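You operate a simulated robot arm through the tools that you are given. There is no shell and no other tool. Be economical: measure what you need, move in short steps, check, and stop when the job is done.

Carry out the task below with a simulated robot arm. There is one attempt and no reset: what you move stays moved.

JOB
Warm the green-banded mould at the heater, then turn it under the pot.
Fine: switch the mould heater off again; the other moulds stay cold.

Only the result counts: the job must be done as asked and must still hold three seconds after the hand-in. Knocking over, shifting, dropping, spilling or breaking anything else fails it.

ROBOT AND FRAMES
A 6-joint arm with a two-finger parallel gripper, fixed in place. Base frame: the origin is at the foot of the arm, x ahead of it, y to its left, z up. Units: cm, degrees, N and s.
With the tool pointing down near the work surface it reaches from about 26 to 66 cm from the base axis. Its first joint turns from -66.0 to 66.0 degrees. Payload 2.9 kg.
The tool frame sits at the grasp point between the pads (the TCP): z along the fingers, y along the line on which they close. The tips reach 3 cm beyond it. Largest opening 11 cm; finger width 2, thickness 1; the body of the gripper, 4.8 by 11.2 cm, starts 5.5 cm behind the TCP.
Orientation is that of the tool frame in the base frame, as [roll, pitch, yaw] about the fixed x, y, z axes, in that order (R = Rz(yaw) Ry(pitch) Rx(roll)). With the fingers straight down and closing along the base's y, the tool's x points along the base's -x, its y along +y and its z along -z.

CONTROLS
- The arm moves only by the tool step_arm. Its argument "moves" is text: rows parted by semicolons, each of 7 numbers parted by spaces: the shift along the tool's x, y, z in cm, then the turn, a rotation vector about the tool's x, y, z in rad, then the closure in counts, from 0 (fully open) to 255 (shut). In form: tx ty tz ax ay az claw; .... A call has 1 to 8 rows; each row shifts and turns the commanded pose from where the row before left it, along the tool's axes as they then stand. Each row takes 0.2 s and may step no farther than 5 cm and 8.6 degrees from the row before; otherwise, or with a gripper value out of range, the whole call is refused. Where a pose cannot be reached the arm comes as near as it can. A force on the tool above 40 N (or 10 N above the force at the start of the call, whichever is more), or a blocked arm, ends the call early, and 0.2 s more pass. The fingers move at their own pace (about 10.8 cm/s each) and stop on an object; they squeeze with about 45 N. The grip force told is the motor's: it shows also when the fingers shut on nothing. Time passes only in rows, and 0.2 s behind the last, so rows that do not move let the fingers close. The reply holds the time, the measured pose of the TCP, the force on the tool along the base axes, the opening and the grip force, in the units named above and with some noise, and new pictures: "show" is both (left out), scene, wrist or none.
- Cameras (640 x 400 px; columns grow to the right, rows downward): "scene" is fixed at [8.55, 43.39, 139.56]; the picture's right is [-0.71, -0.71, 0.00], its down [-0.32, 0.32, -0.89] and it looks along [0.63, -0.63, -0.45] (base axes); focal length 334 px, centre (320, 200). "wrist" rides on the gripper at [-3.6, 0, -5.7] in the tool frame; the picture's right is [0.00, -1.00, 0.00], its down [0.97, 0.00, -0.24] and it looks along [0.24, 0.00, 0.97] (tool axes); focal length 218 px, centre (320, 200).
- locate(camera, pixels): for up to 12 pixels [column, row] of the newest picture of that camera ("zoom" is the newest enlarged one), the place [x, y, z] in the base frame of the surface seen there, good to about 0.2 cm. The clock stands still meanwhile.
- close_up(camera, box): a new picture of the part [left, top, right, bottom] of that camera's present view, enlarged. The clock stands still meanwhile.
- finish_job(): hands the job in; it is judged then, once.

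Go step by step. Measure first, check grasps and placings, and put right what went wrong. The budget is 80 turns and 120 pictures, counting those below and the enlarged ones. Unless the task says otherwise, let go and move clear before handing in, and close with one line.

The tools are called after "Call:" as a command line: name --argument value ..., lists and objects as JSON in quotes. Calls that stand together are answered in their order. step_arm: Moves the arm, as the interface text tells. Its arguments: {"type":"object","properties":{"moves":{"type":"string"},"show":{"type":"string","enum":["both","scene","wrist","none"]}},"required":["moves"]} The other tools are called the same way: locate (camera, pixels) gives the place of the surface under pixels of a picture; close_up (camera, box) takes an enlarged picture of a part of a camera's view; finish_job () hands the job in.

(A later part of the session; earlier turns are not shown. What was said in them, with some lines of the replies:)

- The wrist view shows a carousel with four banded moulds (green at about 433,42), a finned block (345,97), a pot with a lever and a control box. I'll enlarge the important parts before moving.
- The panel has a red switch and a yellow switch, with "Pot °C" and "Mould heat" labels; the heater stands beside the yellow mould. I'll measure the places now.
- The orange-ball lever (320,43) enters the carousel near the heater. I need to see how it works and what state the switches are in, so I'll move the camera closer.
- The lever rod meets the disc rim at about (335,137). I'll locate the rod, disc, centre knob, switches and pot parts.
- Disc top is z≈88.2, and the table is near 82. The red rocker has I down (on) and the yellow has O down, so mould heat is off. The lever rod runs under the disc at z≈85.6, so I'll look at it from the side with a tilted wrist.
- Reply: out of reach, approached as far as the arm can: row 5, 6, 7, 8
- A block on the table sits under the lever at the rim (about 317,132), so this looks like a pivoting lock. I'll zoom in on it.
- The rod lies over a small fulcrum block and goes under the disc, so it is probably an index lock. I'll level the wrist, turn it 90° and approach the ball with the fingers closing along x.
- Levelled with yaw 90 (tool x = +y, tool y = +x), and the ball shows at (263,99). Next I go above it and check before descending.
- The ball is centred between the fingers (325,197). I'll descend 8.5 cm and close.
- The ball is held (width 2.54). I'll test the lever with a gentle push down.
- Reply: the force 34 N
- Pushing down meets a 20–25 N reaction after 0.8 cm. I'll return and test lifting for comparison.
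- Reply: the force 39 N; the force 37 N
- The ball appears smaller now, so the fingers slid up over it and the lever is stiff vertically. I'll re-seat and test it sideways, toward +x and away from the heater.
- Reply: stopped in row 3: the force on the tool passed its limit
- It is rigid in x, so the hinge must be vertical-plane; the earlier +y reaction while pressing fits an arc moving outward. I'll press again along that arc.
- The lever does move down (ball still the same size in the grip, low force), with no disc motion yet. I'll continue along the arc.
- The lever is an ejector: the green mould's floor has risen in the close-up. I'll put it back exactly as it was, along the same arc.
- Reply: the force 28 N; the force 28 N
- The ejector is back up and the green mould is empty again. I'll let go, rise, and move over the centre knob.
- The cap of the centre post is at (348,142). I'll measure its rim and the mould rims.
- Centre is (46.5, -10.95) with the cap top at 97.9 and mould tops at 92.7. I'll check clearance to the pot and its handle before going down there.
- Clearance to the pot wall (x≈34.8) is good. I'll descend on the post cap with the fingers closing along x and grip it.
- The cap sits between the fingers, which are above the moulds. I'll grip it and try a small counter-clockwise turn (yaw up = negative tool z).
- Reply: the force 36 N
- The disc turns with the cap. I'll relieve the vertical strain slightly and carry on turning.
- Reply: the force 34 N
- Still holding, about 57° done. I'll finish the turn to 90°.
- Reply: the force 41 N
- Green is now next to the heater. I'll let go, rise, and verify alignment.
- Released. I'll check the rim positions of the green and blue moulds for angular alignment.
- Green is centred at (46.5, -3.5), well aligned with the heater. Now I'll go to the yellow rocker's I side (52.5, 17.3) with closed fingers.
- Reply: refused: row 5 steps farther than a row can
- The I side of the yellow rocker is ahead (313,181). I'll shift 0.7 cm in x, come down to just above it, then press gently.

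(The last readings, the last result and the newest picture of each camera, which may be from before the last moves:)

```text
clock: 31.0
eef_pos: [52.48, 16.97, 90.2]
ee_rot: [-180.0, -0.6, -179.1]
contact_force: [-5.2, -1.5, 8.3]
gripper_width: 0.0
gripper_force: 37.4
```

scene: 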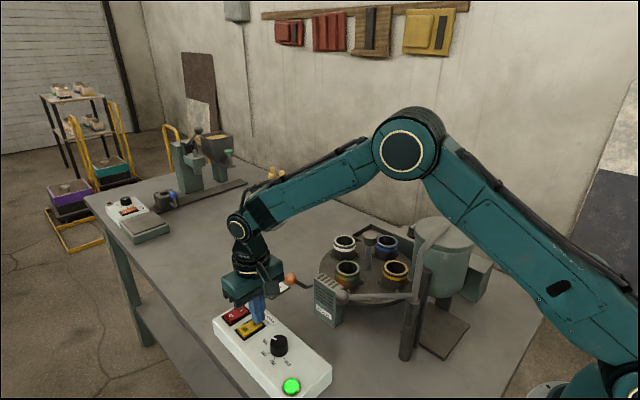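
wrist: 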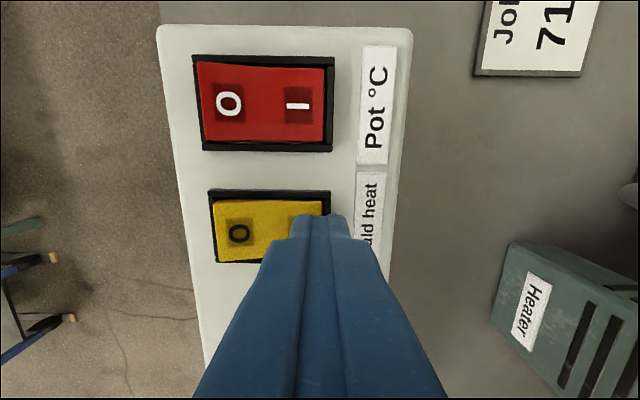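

Contact at 8 N with the tip at about 87.2. I'll lift and check the rocker and the heater.

Call:
step_arm --moves "0 0 -3 0 0 0 255; 0.7 0 -4 0 0 0 255" --show "both"

Call:
close_up --camera "wrist" --box '[220, 60, 380, 220]'

Call:
close_up --camera "scene" --box '[290, 210, 450, 330]'

```text
clock: 31.6
eef_pos: [52.24, 17.0, 97.14]
ee_rot: [180.0, -0.6, -179.2]
contact_force: [-1.0, -0.2, 0.4]
gripper_width: 0.03
gripper_force: 37.4
```

scene: 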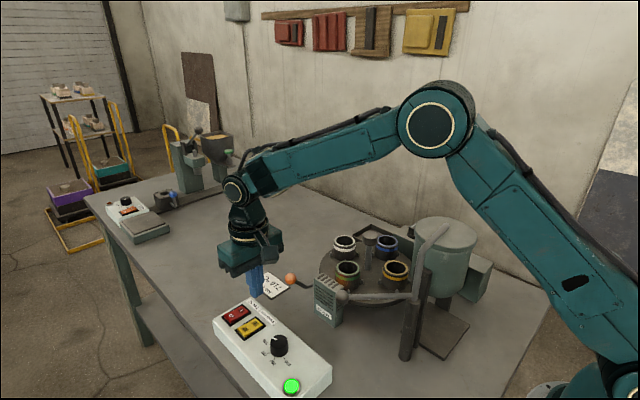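
wrist: 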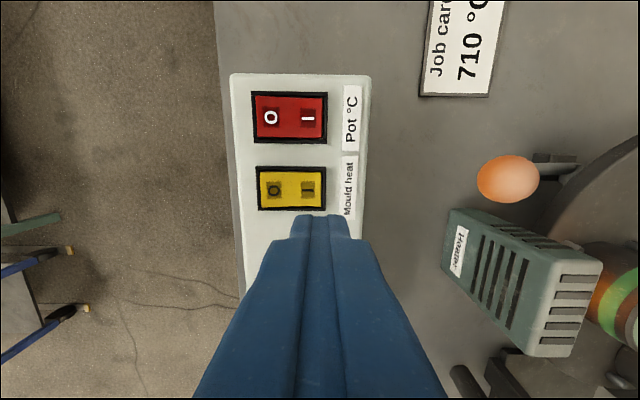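

```text
2.50 times, centred on (300, 140) of wrist
```

zoom: 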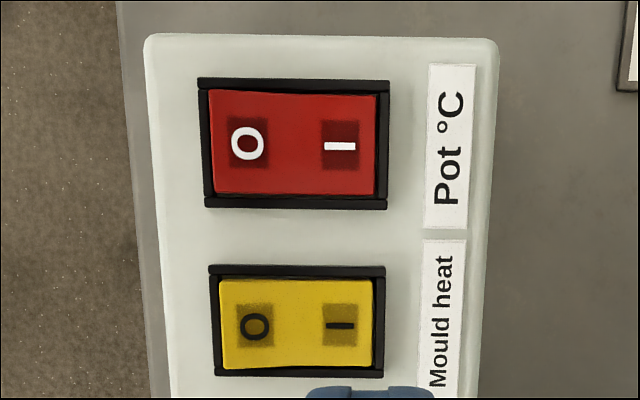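

```text
3.33 times, centred on (370, 270) of scene
```

zoom: 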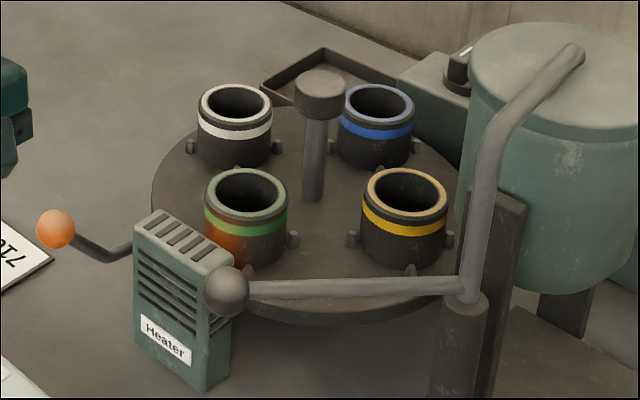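

The heater is on: the green mould's lower wall glows orange (235,250 in the zoom). I'll wait over the O side and watch it.

Call:
step_arm --moves "0 3.3 0 0 0 0 255; 0 0 0 0 0 0 255; 0 0 0 0 0 0 255; 0 0 0 0 0 0 255; 0 0 0 0 0 0 255; 0 0 0 0 0 0 255; 0 0 0 0 0 0 255; 0 0 0 0 0 0 255" --show "none"

Call:
close_up --camera "scene" --box '[290, 210, 450, 330]'

```text
clock: 33.4
eef_pos: [51.96, 20.4, 96.99]
ee_rot: [-180.0, -0.6, -179.1]
contact_force: [0.5, -0.2, 0.2]
gripper_width: 0.0
gripper_force: 37.4
```

```text
3.33 times, centred on (370, 270) of scene
```

zoom: 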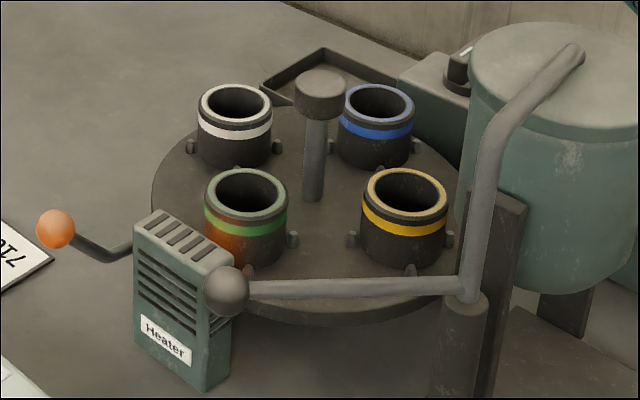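

The glow so far is just the heater's light. I'll wait longer and compare the mould body's colour.

Call:
step_arm --moves "0 0 0 0 0 0 255; 0 0 0 0 0 0 255; 0 0 0 0 0 0 255; 0 0 0 0 0 0 255; 0 0 0 0 0 0 255; 0 0 0 0 0 0 255; 0 0 0 0 0 0 255; 0 0 0 0 0 0 255" --show "none"

Call:
step_arm --moves "0 0 0 0 0 0 255; 0 0 0 0 0 0 255; 0 0 0 0 0 0 255; 0 0 0 0 0 0 255; 0 0 0 0 0 0 255; 0 0 0 0 0 0 255; 0 0 0 0 0 0 255; 0 0 0 0 0 0 255" --show "none"

Call:
close_up --camera "scene" --box '[310, 230, 406, 290]'

Call:
close_up --camera "wrist" --box '[440, 100, 640, 300]'

```text
clock: 35.2
eef_pos: [51.92, 20.34, 97.05]
ee_rot: [180.0, -0.5, -179.2]
contact_force: [-0.6, 0.4, 0.9]
gripper_width: 0.02
gripper_force: 38.0
```

```text
clock: 37.0
eef_pos: [51.9, 20.29, 97.1]
ee_rot: [-179.9, -0.5, -179.2]
contact_force: [-0.9, -0.5, 0.5]
gripper_width: 0.0
gripper_force: 37.5
```

```text
6.67 times, centred on (358, 260) of scene
```

zoom: 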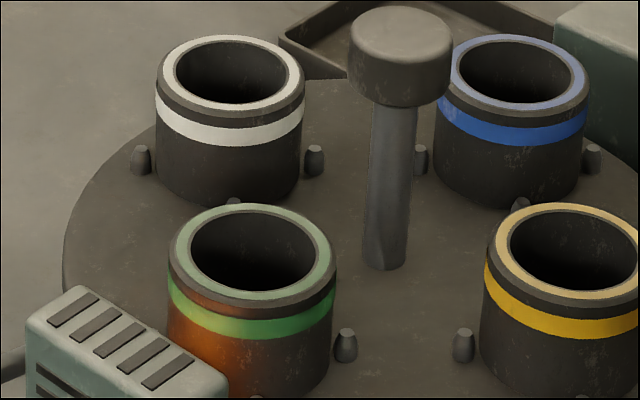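

```text
2.00 times, centred on (540, 200) of wrist
```

zoom: 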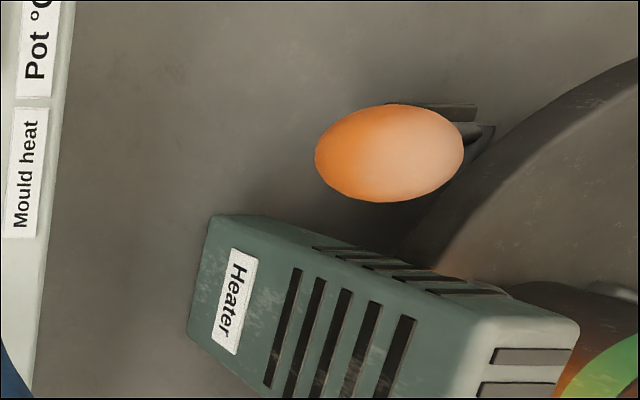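

No clear change yet, so I'll keep heating for a while.

Call:
step_arm --moves "0 0 0 0 0 0 255; 0 0 0 0 0 0 255; 0 0 0 0 0 0 255; 0 0 0 0 0 0 255; 0 0 0 0 0 0 255; 0 0 0 0 0 0 255; 0 0 0 0 0 0 255; 0 0 0 0 0 0 255" --show "none"

Call:
step_arm --moves "0 0 0 0 0 0 255; 0 0 0 0 0 0 255; 0 0 0 0 0 0 255; 0 0 0 0 0 0 255; 0 0 0 0 0 0 255; 0 0 0 0 0 0 255; 0 0 0 0 0 0 255; 0 0 0 0 0 0 255" --show "none"

Call:
step_arm --moves "0 0 0 0 0 0 255; 0 0 0 0 0 0 255; 0 0 0 0 0 0 255; 0 0 0 0 0 0 255; 0 0 0 0 0 0 255; 0 0 0 0 0 0 255; 0 0 0 0 0 0 255; 0 0 0 0 0 0 255" --show "none"

Call:
close_up --camera "scene" --box '[310, 230, 406, 290]'

```text
clock: 38.8
eef_pos: [51.97, 20.41, 97.11]
ee_rot: [180.0, -0.5, -179.2]
contact_force: [-1.3, -0.5, -0.2]
gripper_width: 0.0
gripper_force: 37.6
```

```text
clock: 40.6
eef_pos: [52.06, 20.41, 96.93]
ee_rot: [180.0, -0.6, -179.2]
contact_force: [-0.3, -0.3, -0.1]
gripper_width: 0.01
gripper_force: 37.7
```

```text
clock: 42.4
eef_pos: [51.94, 20.39, 97.03]
ee_rot: [180.0, -0.5, -179.2]
contact_force: [0.5, 0.8, -0.7]
gripper_width: 0.01
gripper_force: 37.3
```

```text
6.67 times, centred on (358, 260) of scene
```

zoom: 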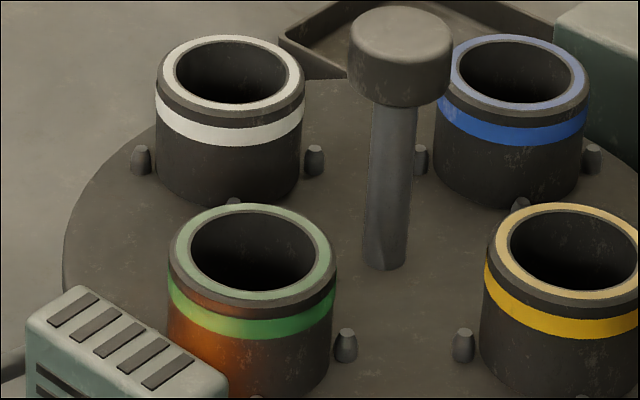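

The picture is unchanged at 11 s, so there seems to be no visible gauge. For safety I'll soak a good deal longer.

Call:
step_arm --moves "0 0 0 0 0 0 255; 0 0 0 0 0 0 255; 0 0 0 0 0 0 255; 0 0 0 0 0 0 255; 0 0 0 0 0 0 255; 0 0 0 0 0 0 255; 0 0 0 0 0 0 255; 0 0 0 0 0 0 255" --show "none"

Call:
step_arm --moves "0 0 0 0 0 0 255; 0 0 0 0 0 0 255; 0 0 0 0 0 0 255; 0 0 0 0 0 0 255; 0 0 0 0 0 0 255; 0 0 0 0 0 0 255; 0 0 0 0 0 0 255; 0 0 0 0 0 0 255" --show "none"

Call:
step_arm --moves "0 0 0 0 0 0 255; 0 0 0 0 0 0 255; 0 0 0 0 0 0 255; 0 0 0 0 0 0 255; 0 0 0 0 0 0 255; 0 0 0 0 0 0 255; 0 0 0 0 0 0 255; 0 0 0 0 0 0 255" --show "none"

Call:
step_arm --moves "0 0 0 0 0 0 255; 0 0 0 0 0 0 255; 0 0 0 0 0 0 255; 0 0 0 0 0 0 255; 0 0 0 0 0 0 255; 0 0 0 0 0 0 255; 0 0 0 0 0 0 255; 0 0 0 0 0 0 255" --show "none"

Call:
step_arm --moves "0 0 0 0 0 0 255; 0 0 0 0 0 0 255; 0 0 0 0 0 0 255; 0 0 0 0 0 0 255; 0 0 0 0 0 0 255; 0 0 0 0 0 0 255; 0 0 0 0 0 0 255; 0 0 0 0 0 0 255" --show "none"

Call:
close_up --camera "scene" --box '[310, 230, 406, 290]'

```text
clock: 44.2
eef_pos: [52.03, 20.21, 97.04]
ee_rot: [-180.0, -0.6, -179.1]
contact_force: [-0.1, -0.3, 0.0]
gripper_width: 0.0
gripper_force: 37.6
```

```text
clock: 46.0
eef_pos: [52.01, 20.39, 97.02]
ee_rot: [180.0, -0.6, -179.2]
contact_force: [-0.4, 0.3, 0.7]
gripper_width: 0.0
gripper_force: 38.2
```

```text
clock: 47.8
eef_pos: [51.83, 20.4, 97.13]
ee_rot: [-179.9, -0.6, -179.2]
contact_force: [-0.1, 0.0, 0.1]
gripper_width: 0.0
gripper_force: 37.6
```

```text
clock: 49.6
eef_pos: [51.99, 20.44, 97.09]
ee_rot: [-180.0, -0.6, -179.1]
contact_force: [-0.6, -0.7, 1.1]
gripper_width: 0.01
gripper_force: 37.4
```

```text
clock: 51.4
eef_pos: [51.99, 20.31, 97.0]
ee_rot: [-180.0, -0.6, -179.2]
contact_force: [-0.6, -0.4, -0.2]
gripper_width: 0.0
gripper_force: 37.7
```

```text
6.67 times, centred on (358, 260) of scene
```

zoom: 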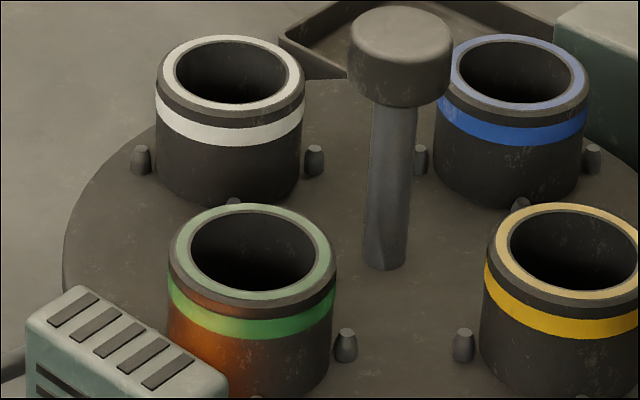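

It has had 20 s of heating, which should do. I'll press the O side of the yellow rocker at (52.5, 20.6).

Call:
step_arm --moves "-0.5 0.3 3 0 0 0 255; 0 0 3 0 0 0 255; 0 0 0.3 0 0 0 255; 0 0 0.3 0 0 0 255; 0 0 0.2 0 0 0 255; 0 0 0.2 0 0 0 255" --show "none"

Call:
step_arm --moves "0 0 -3 0 0 0 255; 0.8 -1 -4 0 0 0 255" --show "both"

Call:
close_up --camera "wrist" --box '[220, 60, 380, 220]'

Call:
close_up --camera "scene" --box '[310, 230, 406, 290]'

```text
clock: 52.8
eef_pos: [51.97, 20.83, 90.23]
ee_rot: [-180.0, -0.7, -179.2]
contact_force: [-4.0, 1.1, 4.7]
gripper_width: 0.0
gripper_force: 38.2
```

```text
clock: 53.4
eef_pos: [51.48, 19.78, 97.15]
ee_rot: [-180.0, -0.6, -179.2]
contact_force: [0.2, 0.2, -0.2]
gripper_width: 0.0
gripper_force: 37.7
```

scene: 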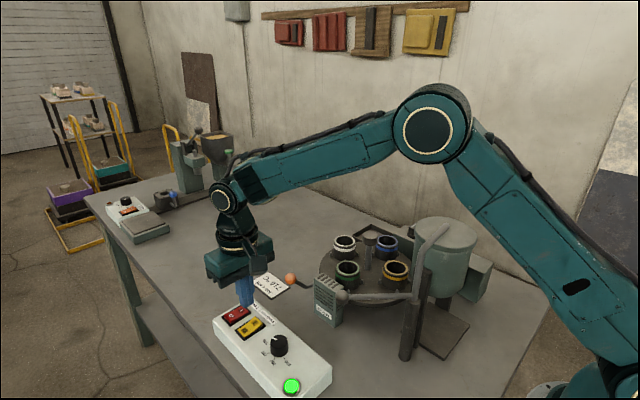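
wrist: 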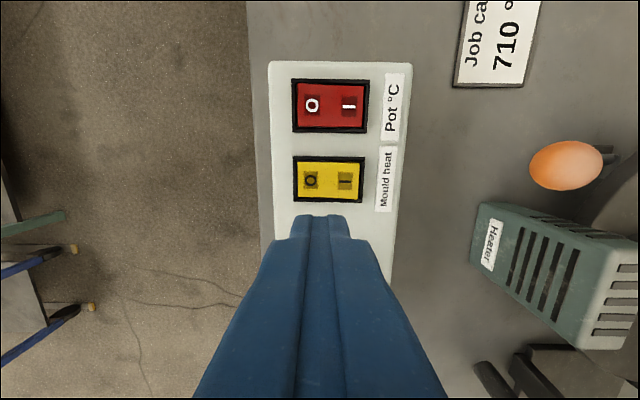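

```text
2.50 times, centred on (300, 140) of wrist
```

zoom: 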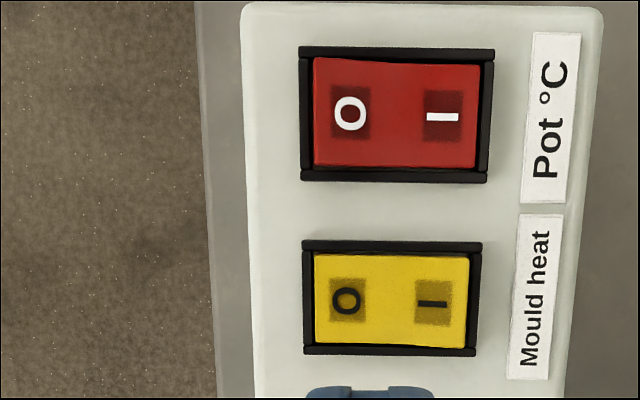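

```text
6.67 times, centred on (358, 260) of scene
```

zoom: 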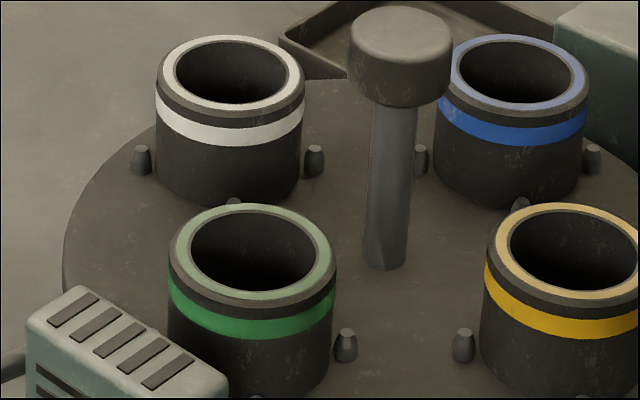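

The heater is off and the glow is gone. Back over the centre post, then I'll regrip at yaw 90 as before.

Call:
step_arm --moves "0 0 -4.5 0 0 0 130; 0 0 -4.5 0 0 0 130; 0.7 -4.4 0 0 0 0 130; 0.7 -4.4 0 0 0 0 130; 0.7 -4.4 0 0 0 0 130; 0.7 -4.4 0 0 0 0 130; 0.7 -4.4 0 0 0 0 130; 0.7 -4.4 0 0 0 0 130" --show "none"

Call:
step_arm --moves "0.7 -4.3 0 0 0 0.145 130; 0 0 0 0 0 0.145 130; 0 0 0 0 0 0.145 130; 0 0 0 0 0 0.145 130; 0 0 0 0 0 0.145 130; 0 0 0 0 0 0.145 130; 0 0 0 0 0 0.145 130; 0 0 0 0 0 0.145 130" --show "none"

Call:
step_arm --moves "0 0 0 0 0 0.145 130; 0 0 0 0 0 0.145 130; 0 0 0 0 0 0.125 130" --show "wrist"

```text
clock: 55.2
eef_pos: [47.6, -6.95, 106.54]
ee_rot: [-179.9, -0.5, -179.1]
contact_force: [-0.6, -0.4, -0.9]
gripper_width: 5.39
gripper_force: 0.0
```

```text
clock: 57.0
eef_pos: [46.97, -11.04, 106.38]
ee_rot: [-179.5, -0.2, 114.1]
contact_force: [0.3, 0.2, 0.2]
gripper_width: 5.37
gripper_force: 0.0
```

```text
clock: 57.8
eef_pos: [47.18, -11.1, 106.21]
ee_rot: [-179.3, 0.0, 90.4]
contact_force: [-0.5, 0.2, -0.4]
gripper_width: 5.4
gripper_force: 0.1
```

wrist: 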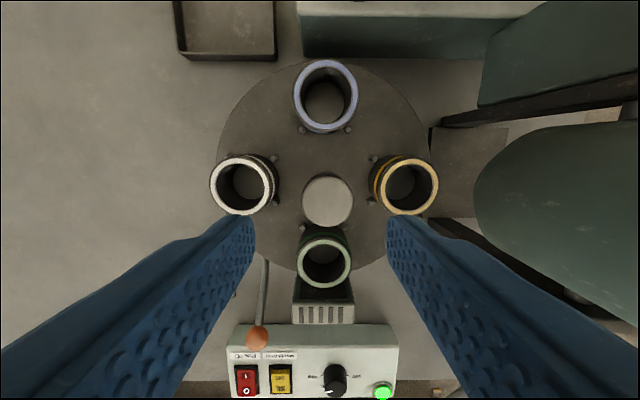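

All as expected. I'll correct by -0.7 in x, descend and grip the cap.

Call:
step_arm --moves "0.1 -0.6 4 0 0 0 130; 0 0 3 0 0 0 130; 0 0 2.3 0 0 0 130; 0 0 0 0 0 0 130" --show "none"

Call:
step_arm --moves "0 0 0 0 0 0 255; 0 0 0 0 0 0 255; 0 0 0 0 0 -0.05 255; 0 0 0 0 0 -0.05 255; 0 0 0 0 0 -0.1 255; 0 0 0 0 0 -0.1 255" --show "wrist"

```text
clock: 58.8
eef_pos: [46.35, -11.29, 97.0]
ee_rot: [-179.4, 0.0, 90.6]
contact_force: [0.0, -0.2, 0.0]
gripper_width: 5.4
gripper_force: 0.1
```

```text
clock: 60.2
eef_pos: [46.65, -11.19, 96.99]
ee_rot: [-179.7, 0.1, 107.7]
contact_force: [21.6, -11.9, 0.9]
gripper_width: 3.55
gripper_force: 44.6
```

wrist: 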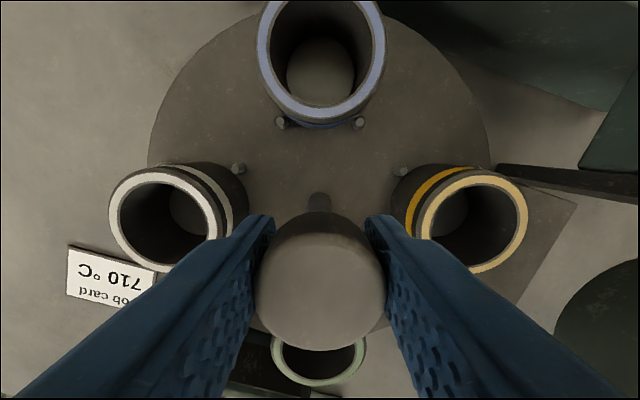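

It is turning with the hand. I'll complete the 90°.

Call:
step_arm --moves "0 0 0 0 0 -0.1 255; 0 0 0 0 0 -0.1 255; 0 0 0 0 0 -0.1 255; 0 0 0 0 0 -0.1 255; 0 0 0 0 0 -0.1 255; 0 0 0 0 0 -0.1 255; 0 0 0 0 0 -0.1 255; 0 0 0 0 0 -0.1 255" --show "none"

Call:
step_arm --moves "0 0 0 0 0 -0.1 255; 0 0 0 0 0 -0.1 255; 0 0 0 0 0 -0.1 255; 0 0 0 0 0 -0.1 255; 0 0 0 0 0 -0.071 255; 0 0 0 0 0 0 255" --show "both"

```text
clock: 62.0
eef_pos: [46.75, -11.02, 97.11]
ee_rot: [-179.7, -0.1, 153.7]
contact_force: [20.1, -12.6, 8.0]
gripper_width: 3.57
gripper_force: 45.2
```

```text
clock: 63.4
eef_pos: [46.69, -11.14, 97.11]
ee_rot: [-180.0, -0.3, -179.3]
contact_force: [12.1, -9.5, 10.7]
gripper_width: 3.56
gripper_force: 44.9
```

scene: 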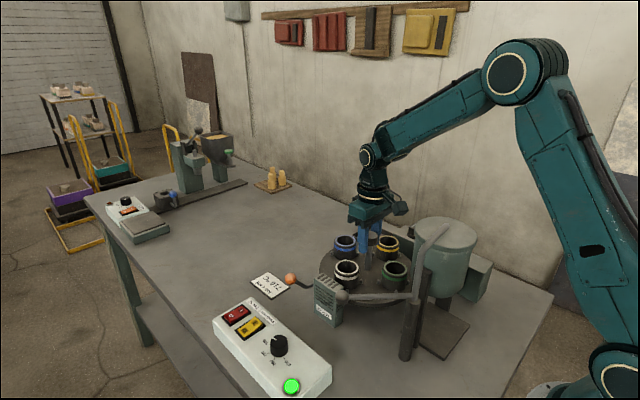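
wrist: 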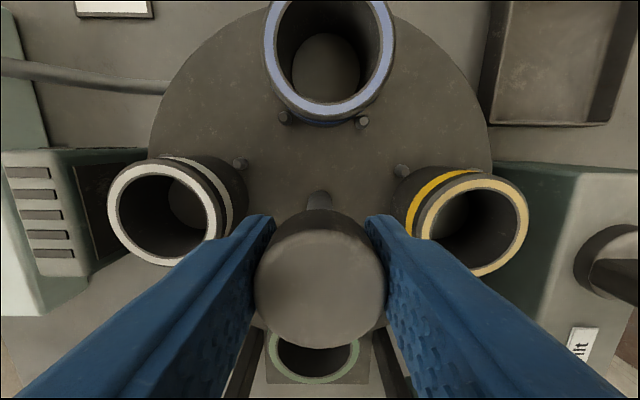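

Green is now on the pot side (scene 395,272). I'll release, rise, and check the alignment with a picture from +y.

Call:
step_arm --moves "0 0 0 0 0 0 130; 0 0 0 0 0 0 130; 0 0 -4 0 0 0 130; 0 0 -4 0 0 0 130; 0 0 -4 0 0 0 130; 0 3 -3 0 0 0 0; 2 4 -2 0 0 0 0; 2 4 0 0 0 0 0" --show "both"

Call:
close_up --camera "scene" --box '[290, 210, 490, 335]'

```text
clock: 65.2
eef_pos: [42.37, -0.24, 113.75]
ee_rot: [179.9, -0.6, -179.5]
contact_force: [0.5, 0.6, -0.5]
gripper_width: 11.02
gripper_force: 0.1
```

scene: 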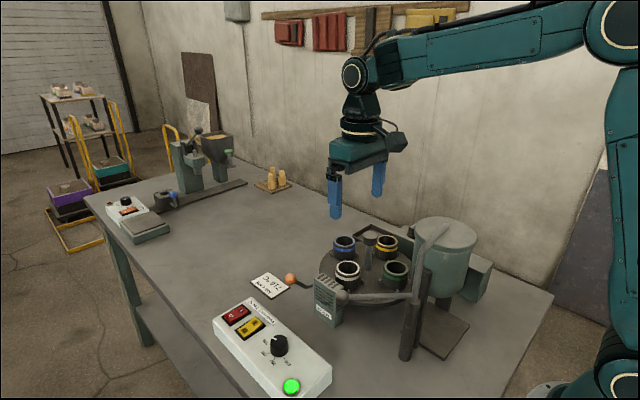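
wrist: 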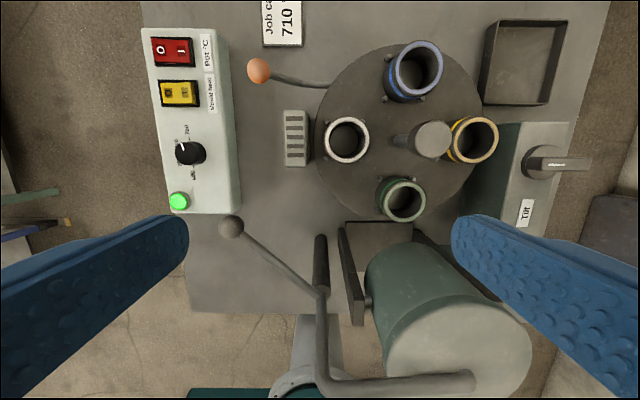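

```text
3.20 times, centred on (390, 272) of scene
```

zoom: 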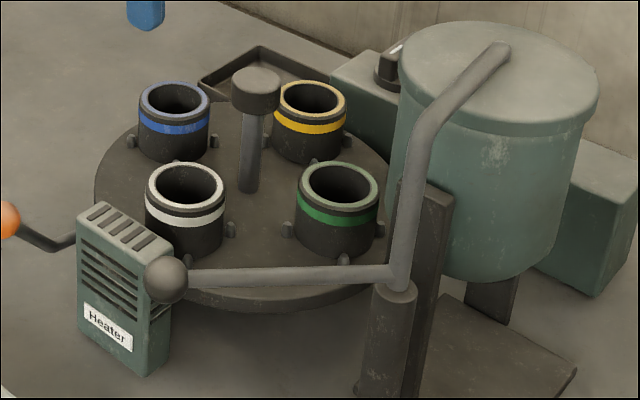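

Released and clear, with the heater still off (rocker O side down). I'll measure the green, white and switch points once more.

Call:
locate --camera "wrist" --pixels '[[382, 199], [423, 199], [402, 180], [402, 220], [327, 140], [495, 140], [170, 92], [187, 92], [258, 70], [230, 227]]'

```text
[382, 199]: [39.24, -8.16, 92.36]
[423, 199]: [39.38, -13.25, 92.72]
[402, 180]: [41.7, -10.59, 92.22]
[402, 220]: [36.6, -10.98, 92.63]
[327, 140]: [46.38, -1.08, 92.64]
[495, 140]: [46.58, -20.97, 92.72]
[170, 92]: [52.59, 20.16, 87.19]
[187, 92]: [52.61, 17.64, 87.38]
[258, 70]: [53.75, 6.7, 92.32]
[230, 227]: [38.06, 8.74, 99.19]
```

Green is centred at about (39.1, -10.8) on the pot side, in line with the post. The heater reads off, and the ejector and pot handle are where they started, so I'm handing in.

Call:
finish_job

```text
The job is handed in.
```

I heated the green-banded mould at the heater for about 20 s, switched the mould heater off, and turned the mould to the pot station. Nothing in the pictures showed how warm the mould got, and while testing the orange lever I briefly worked the ejector under the green mould, then put it back.
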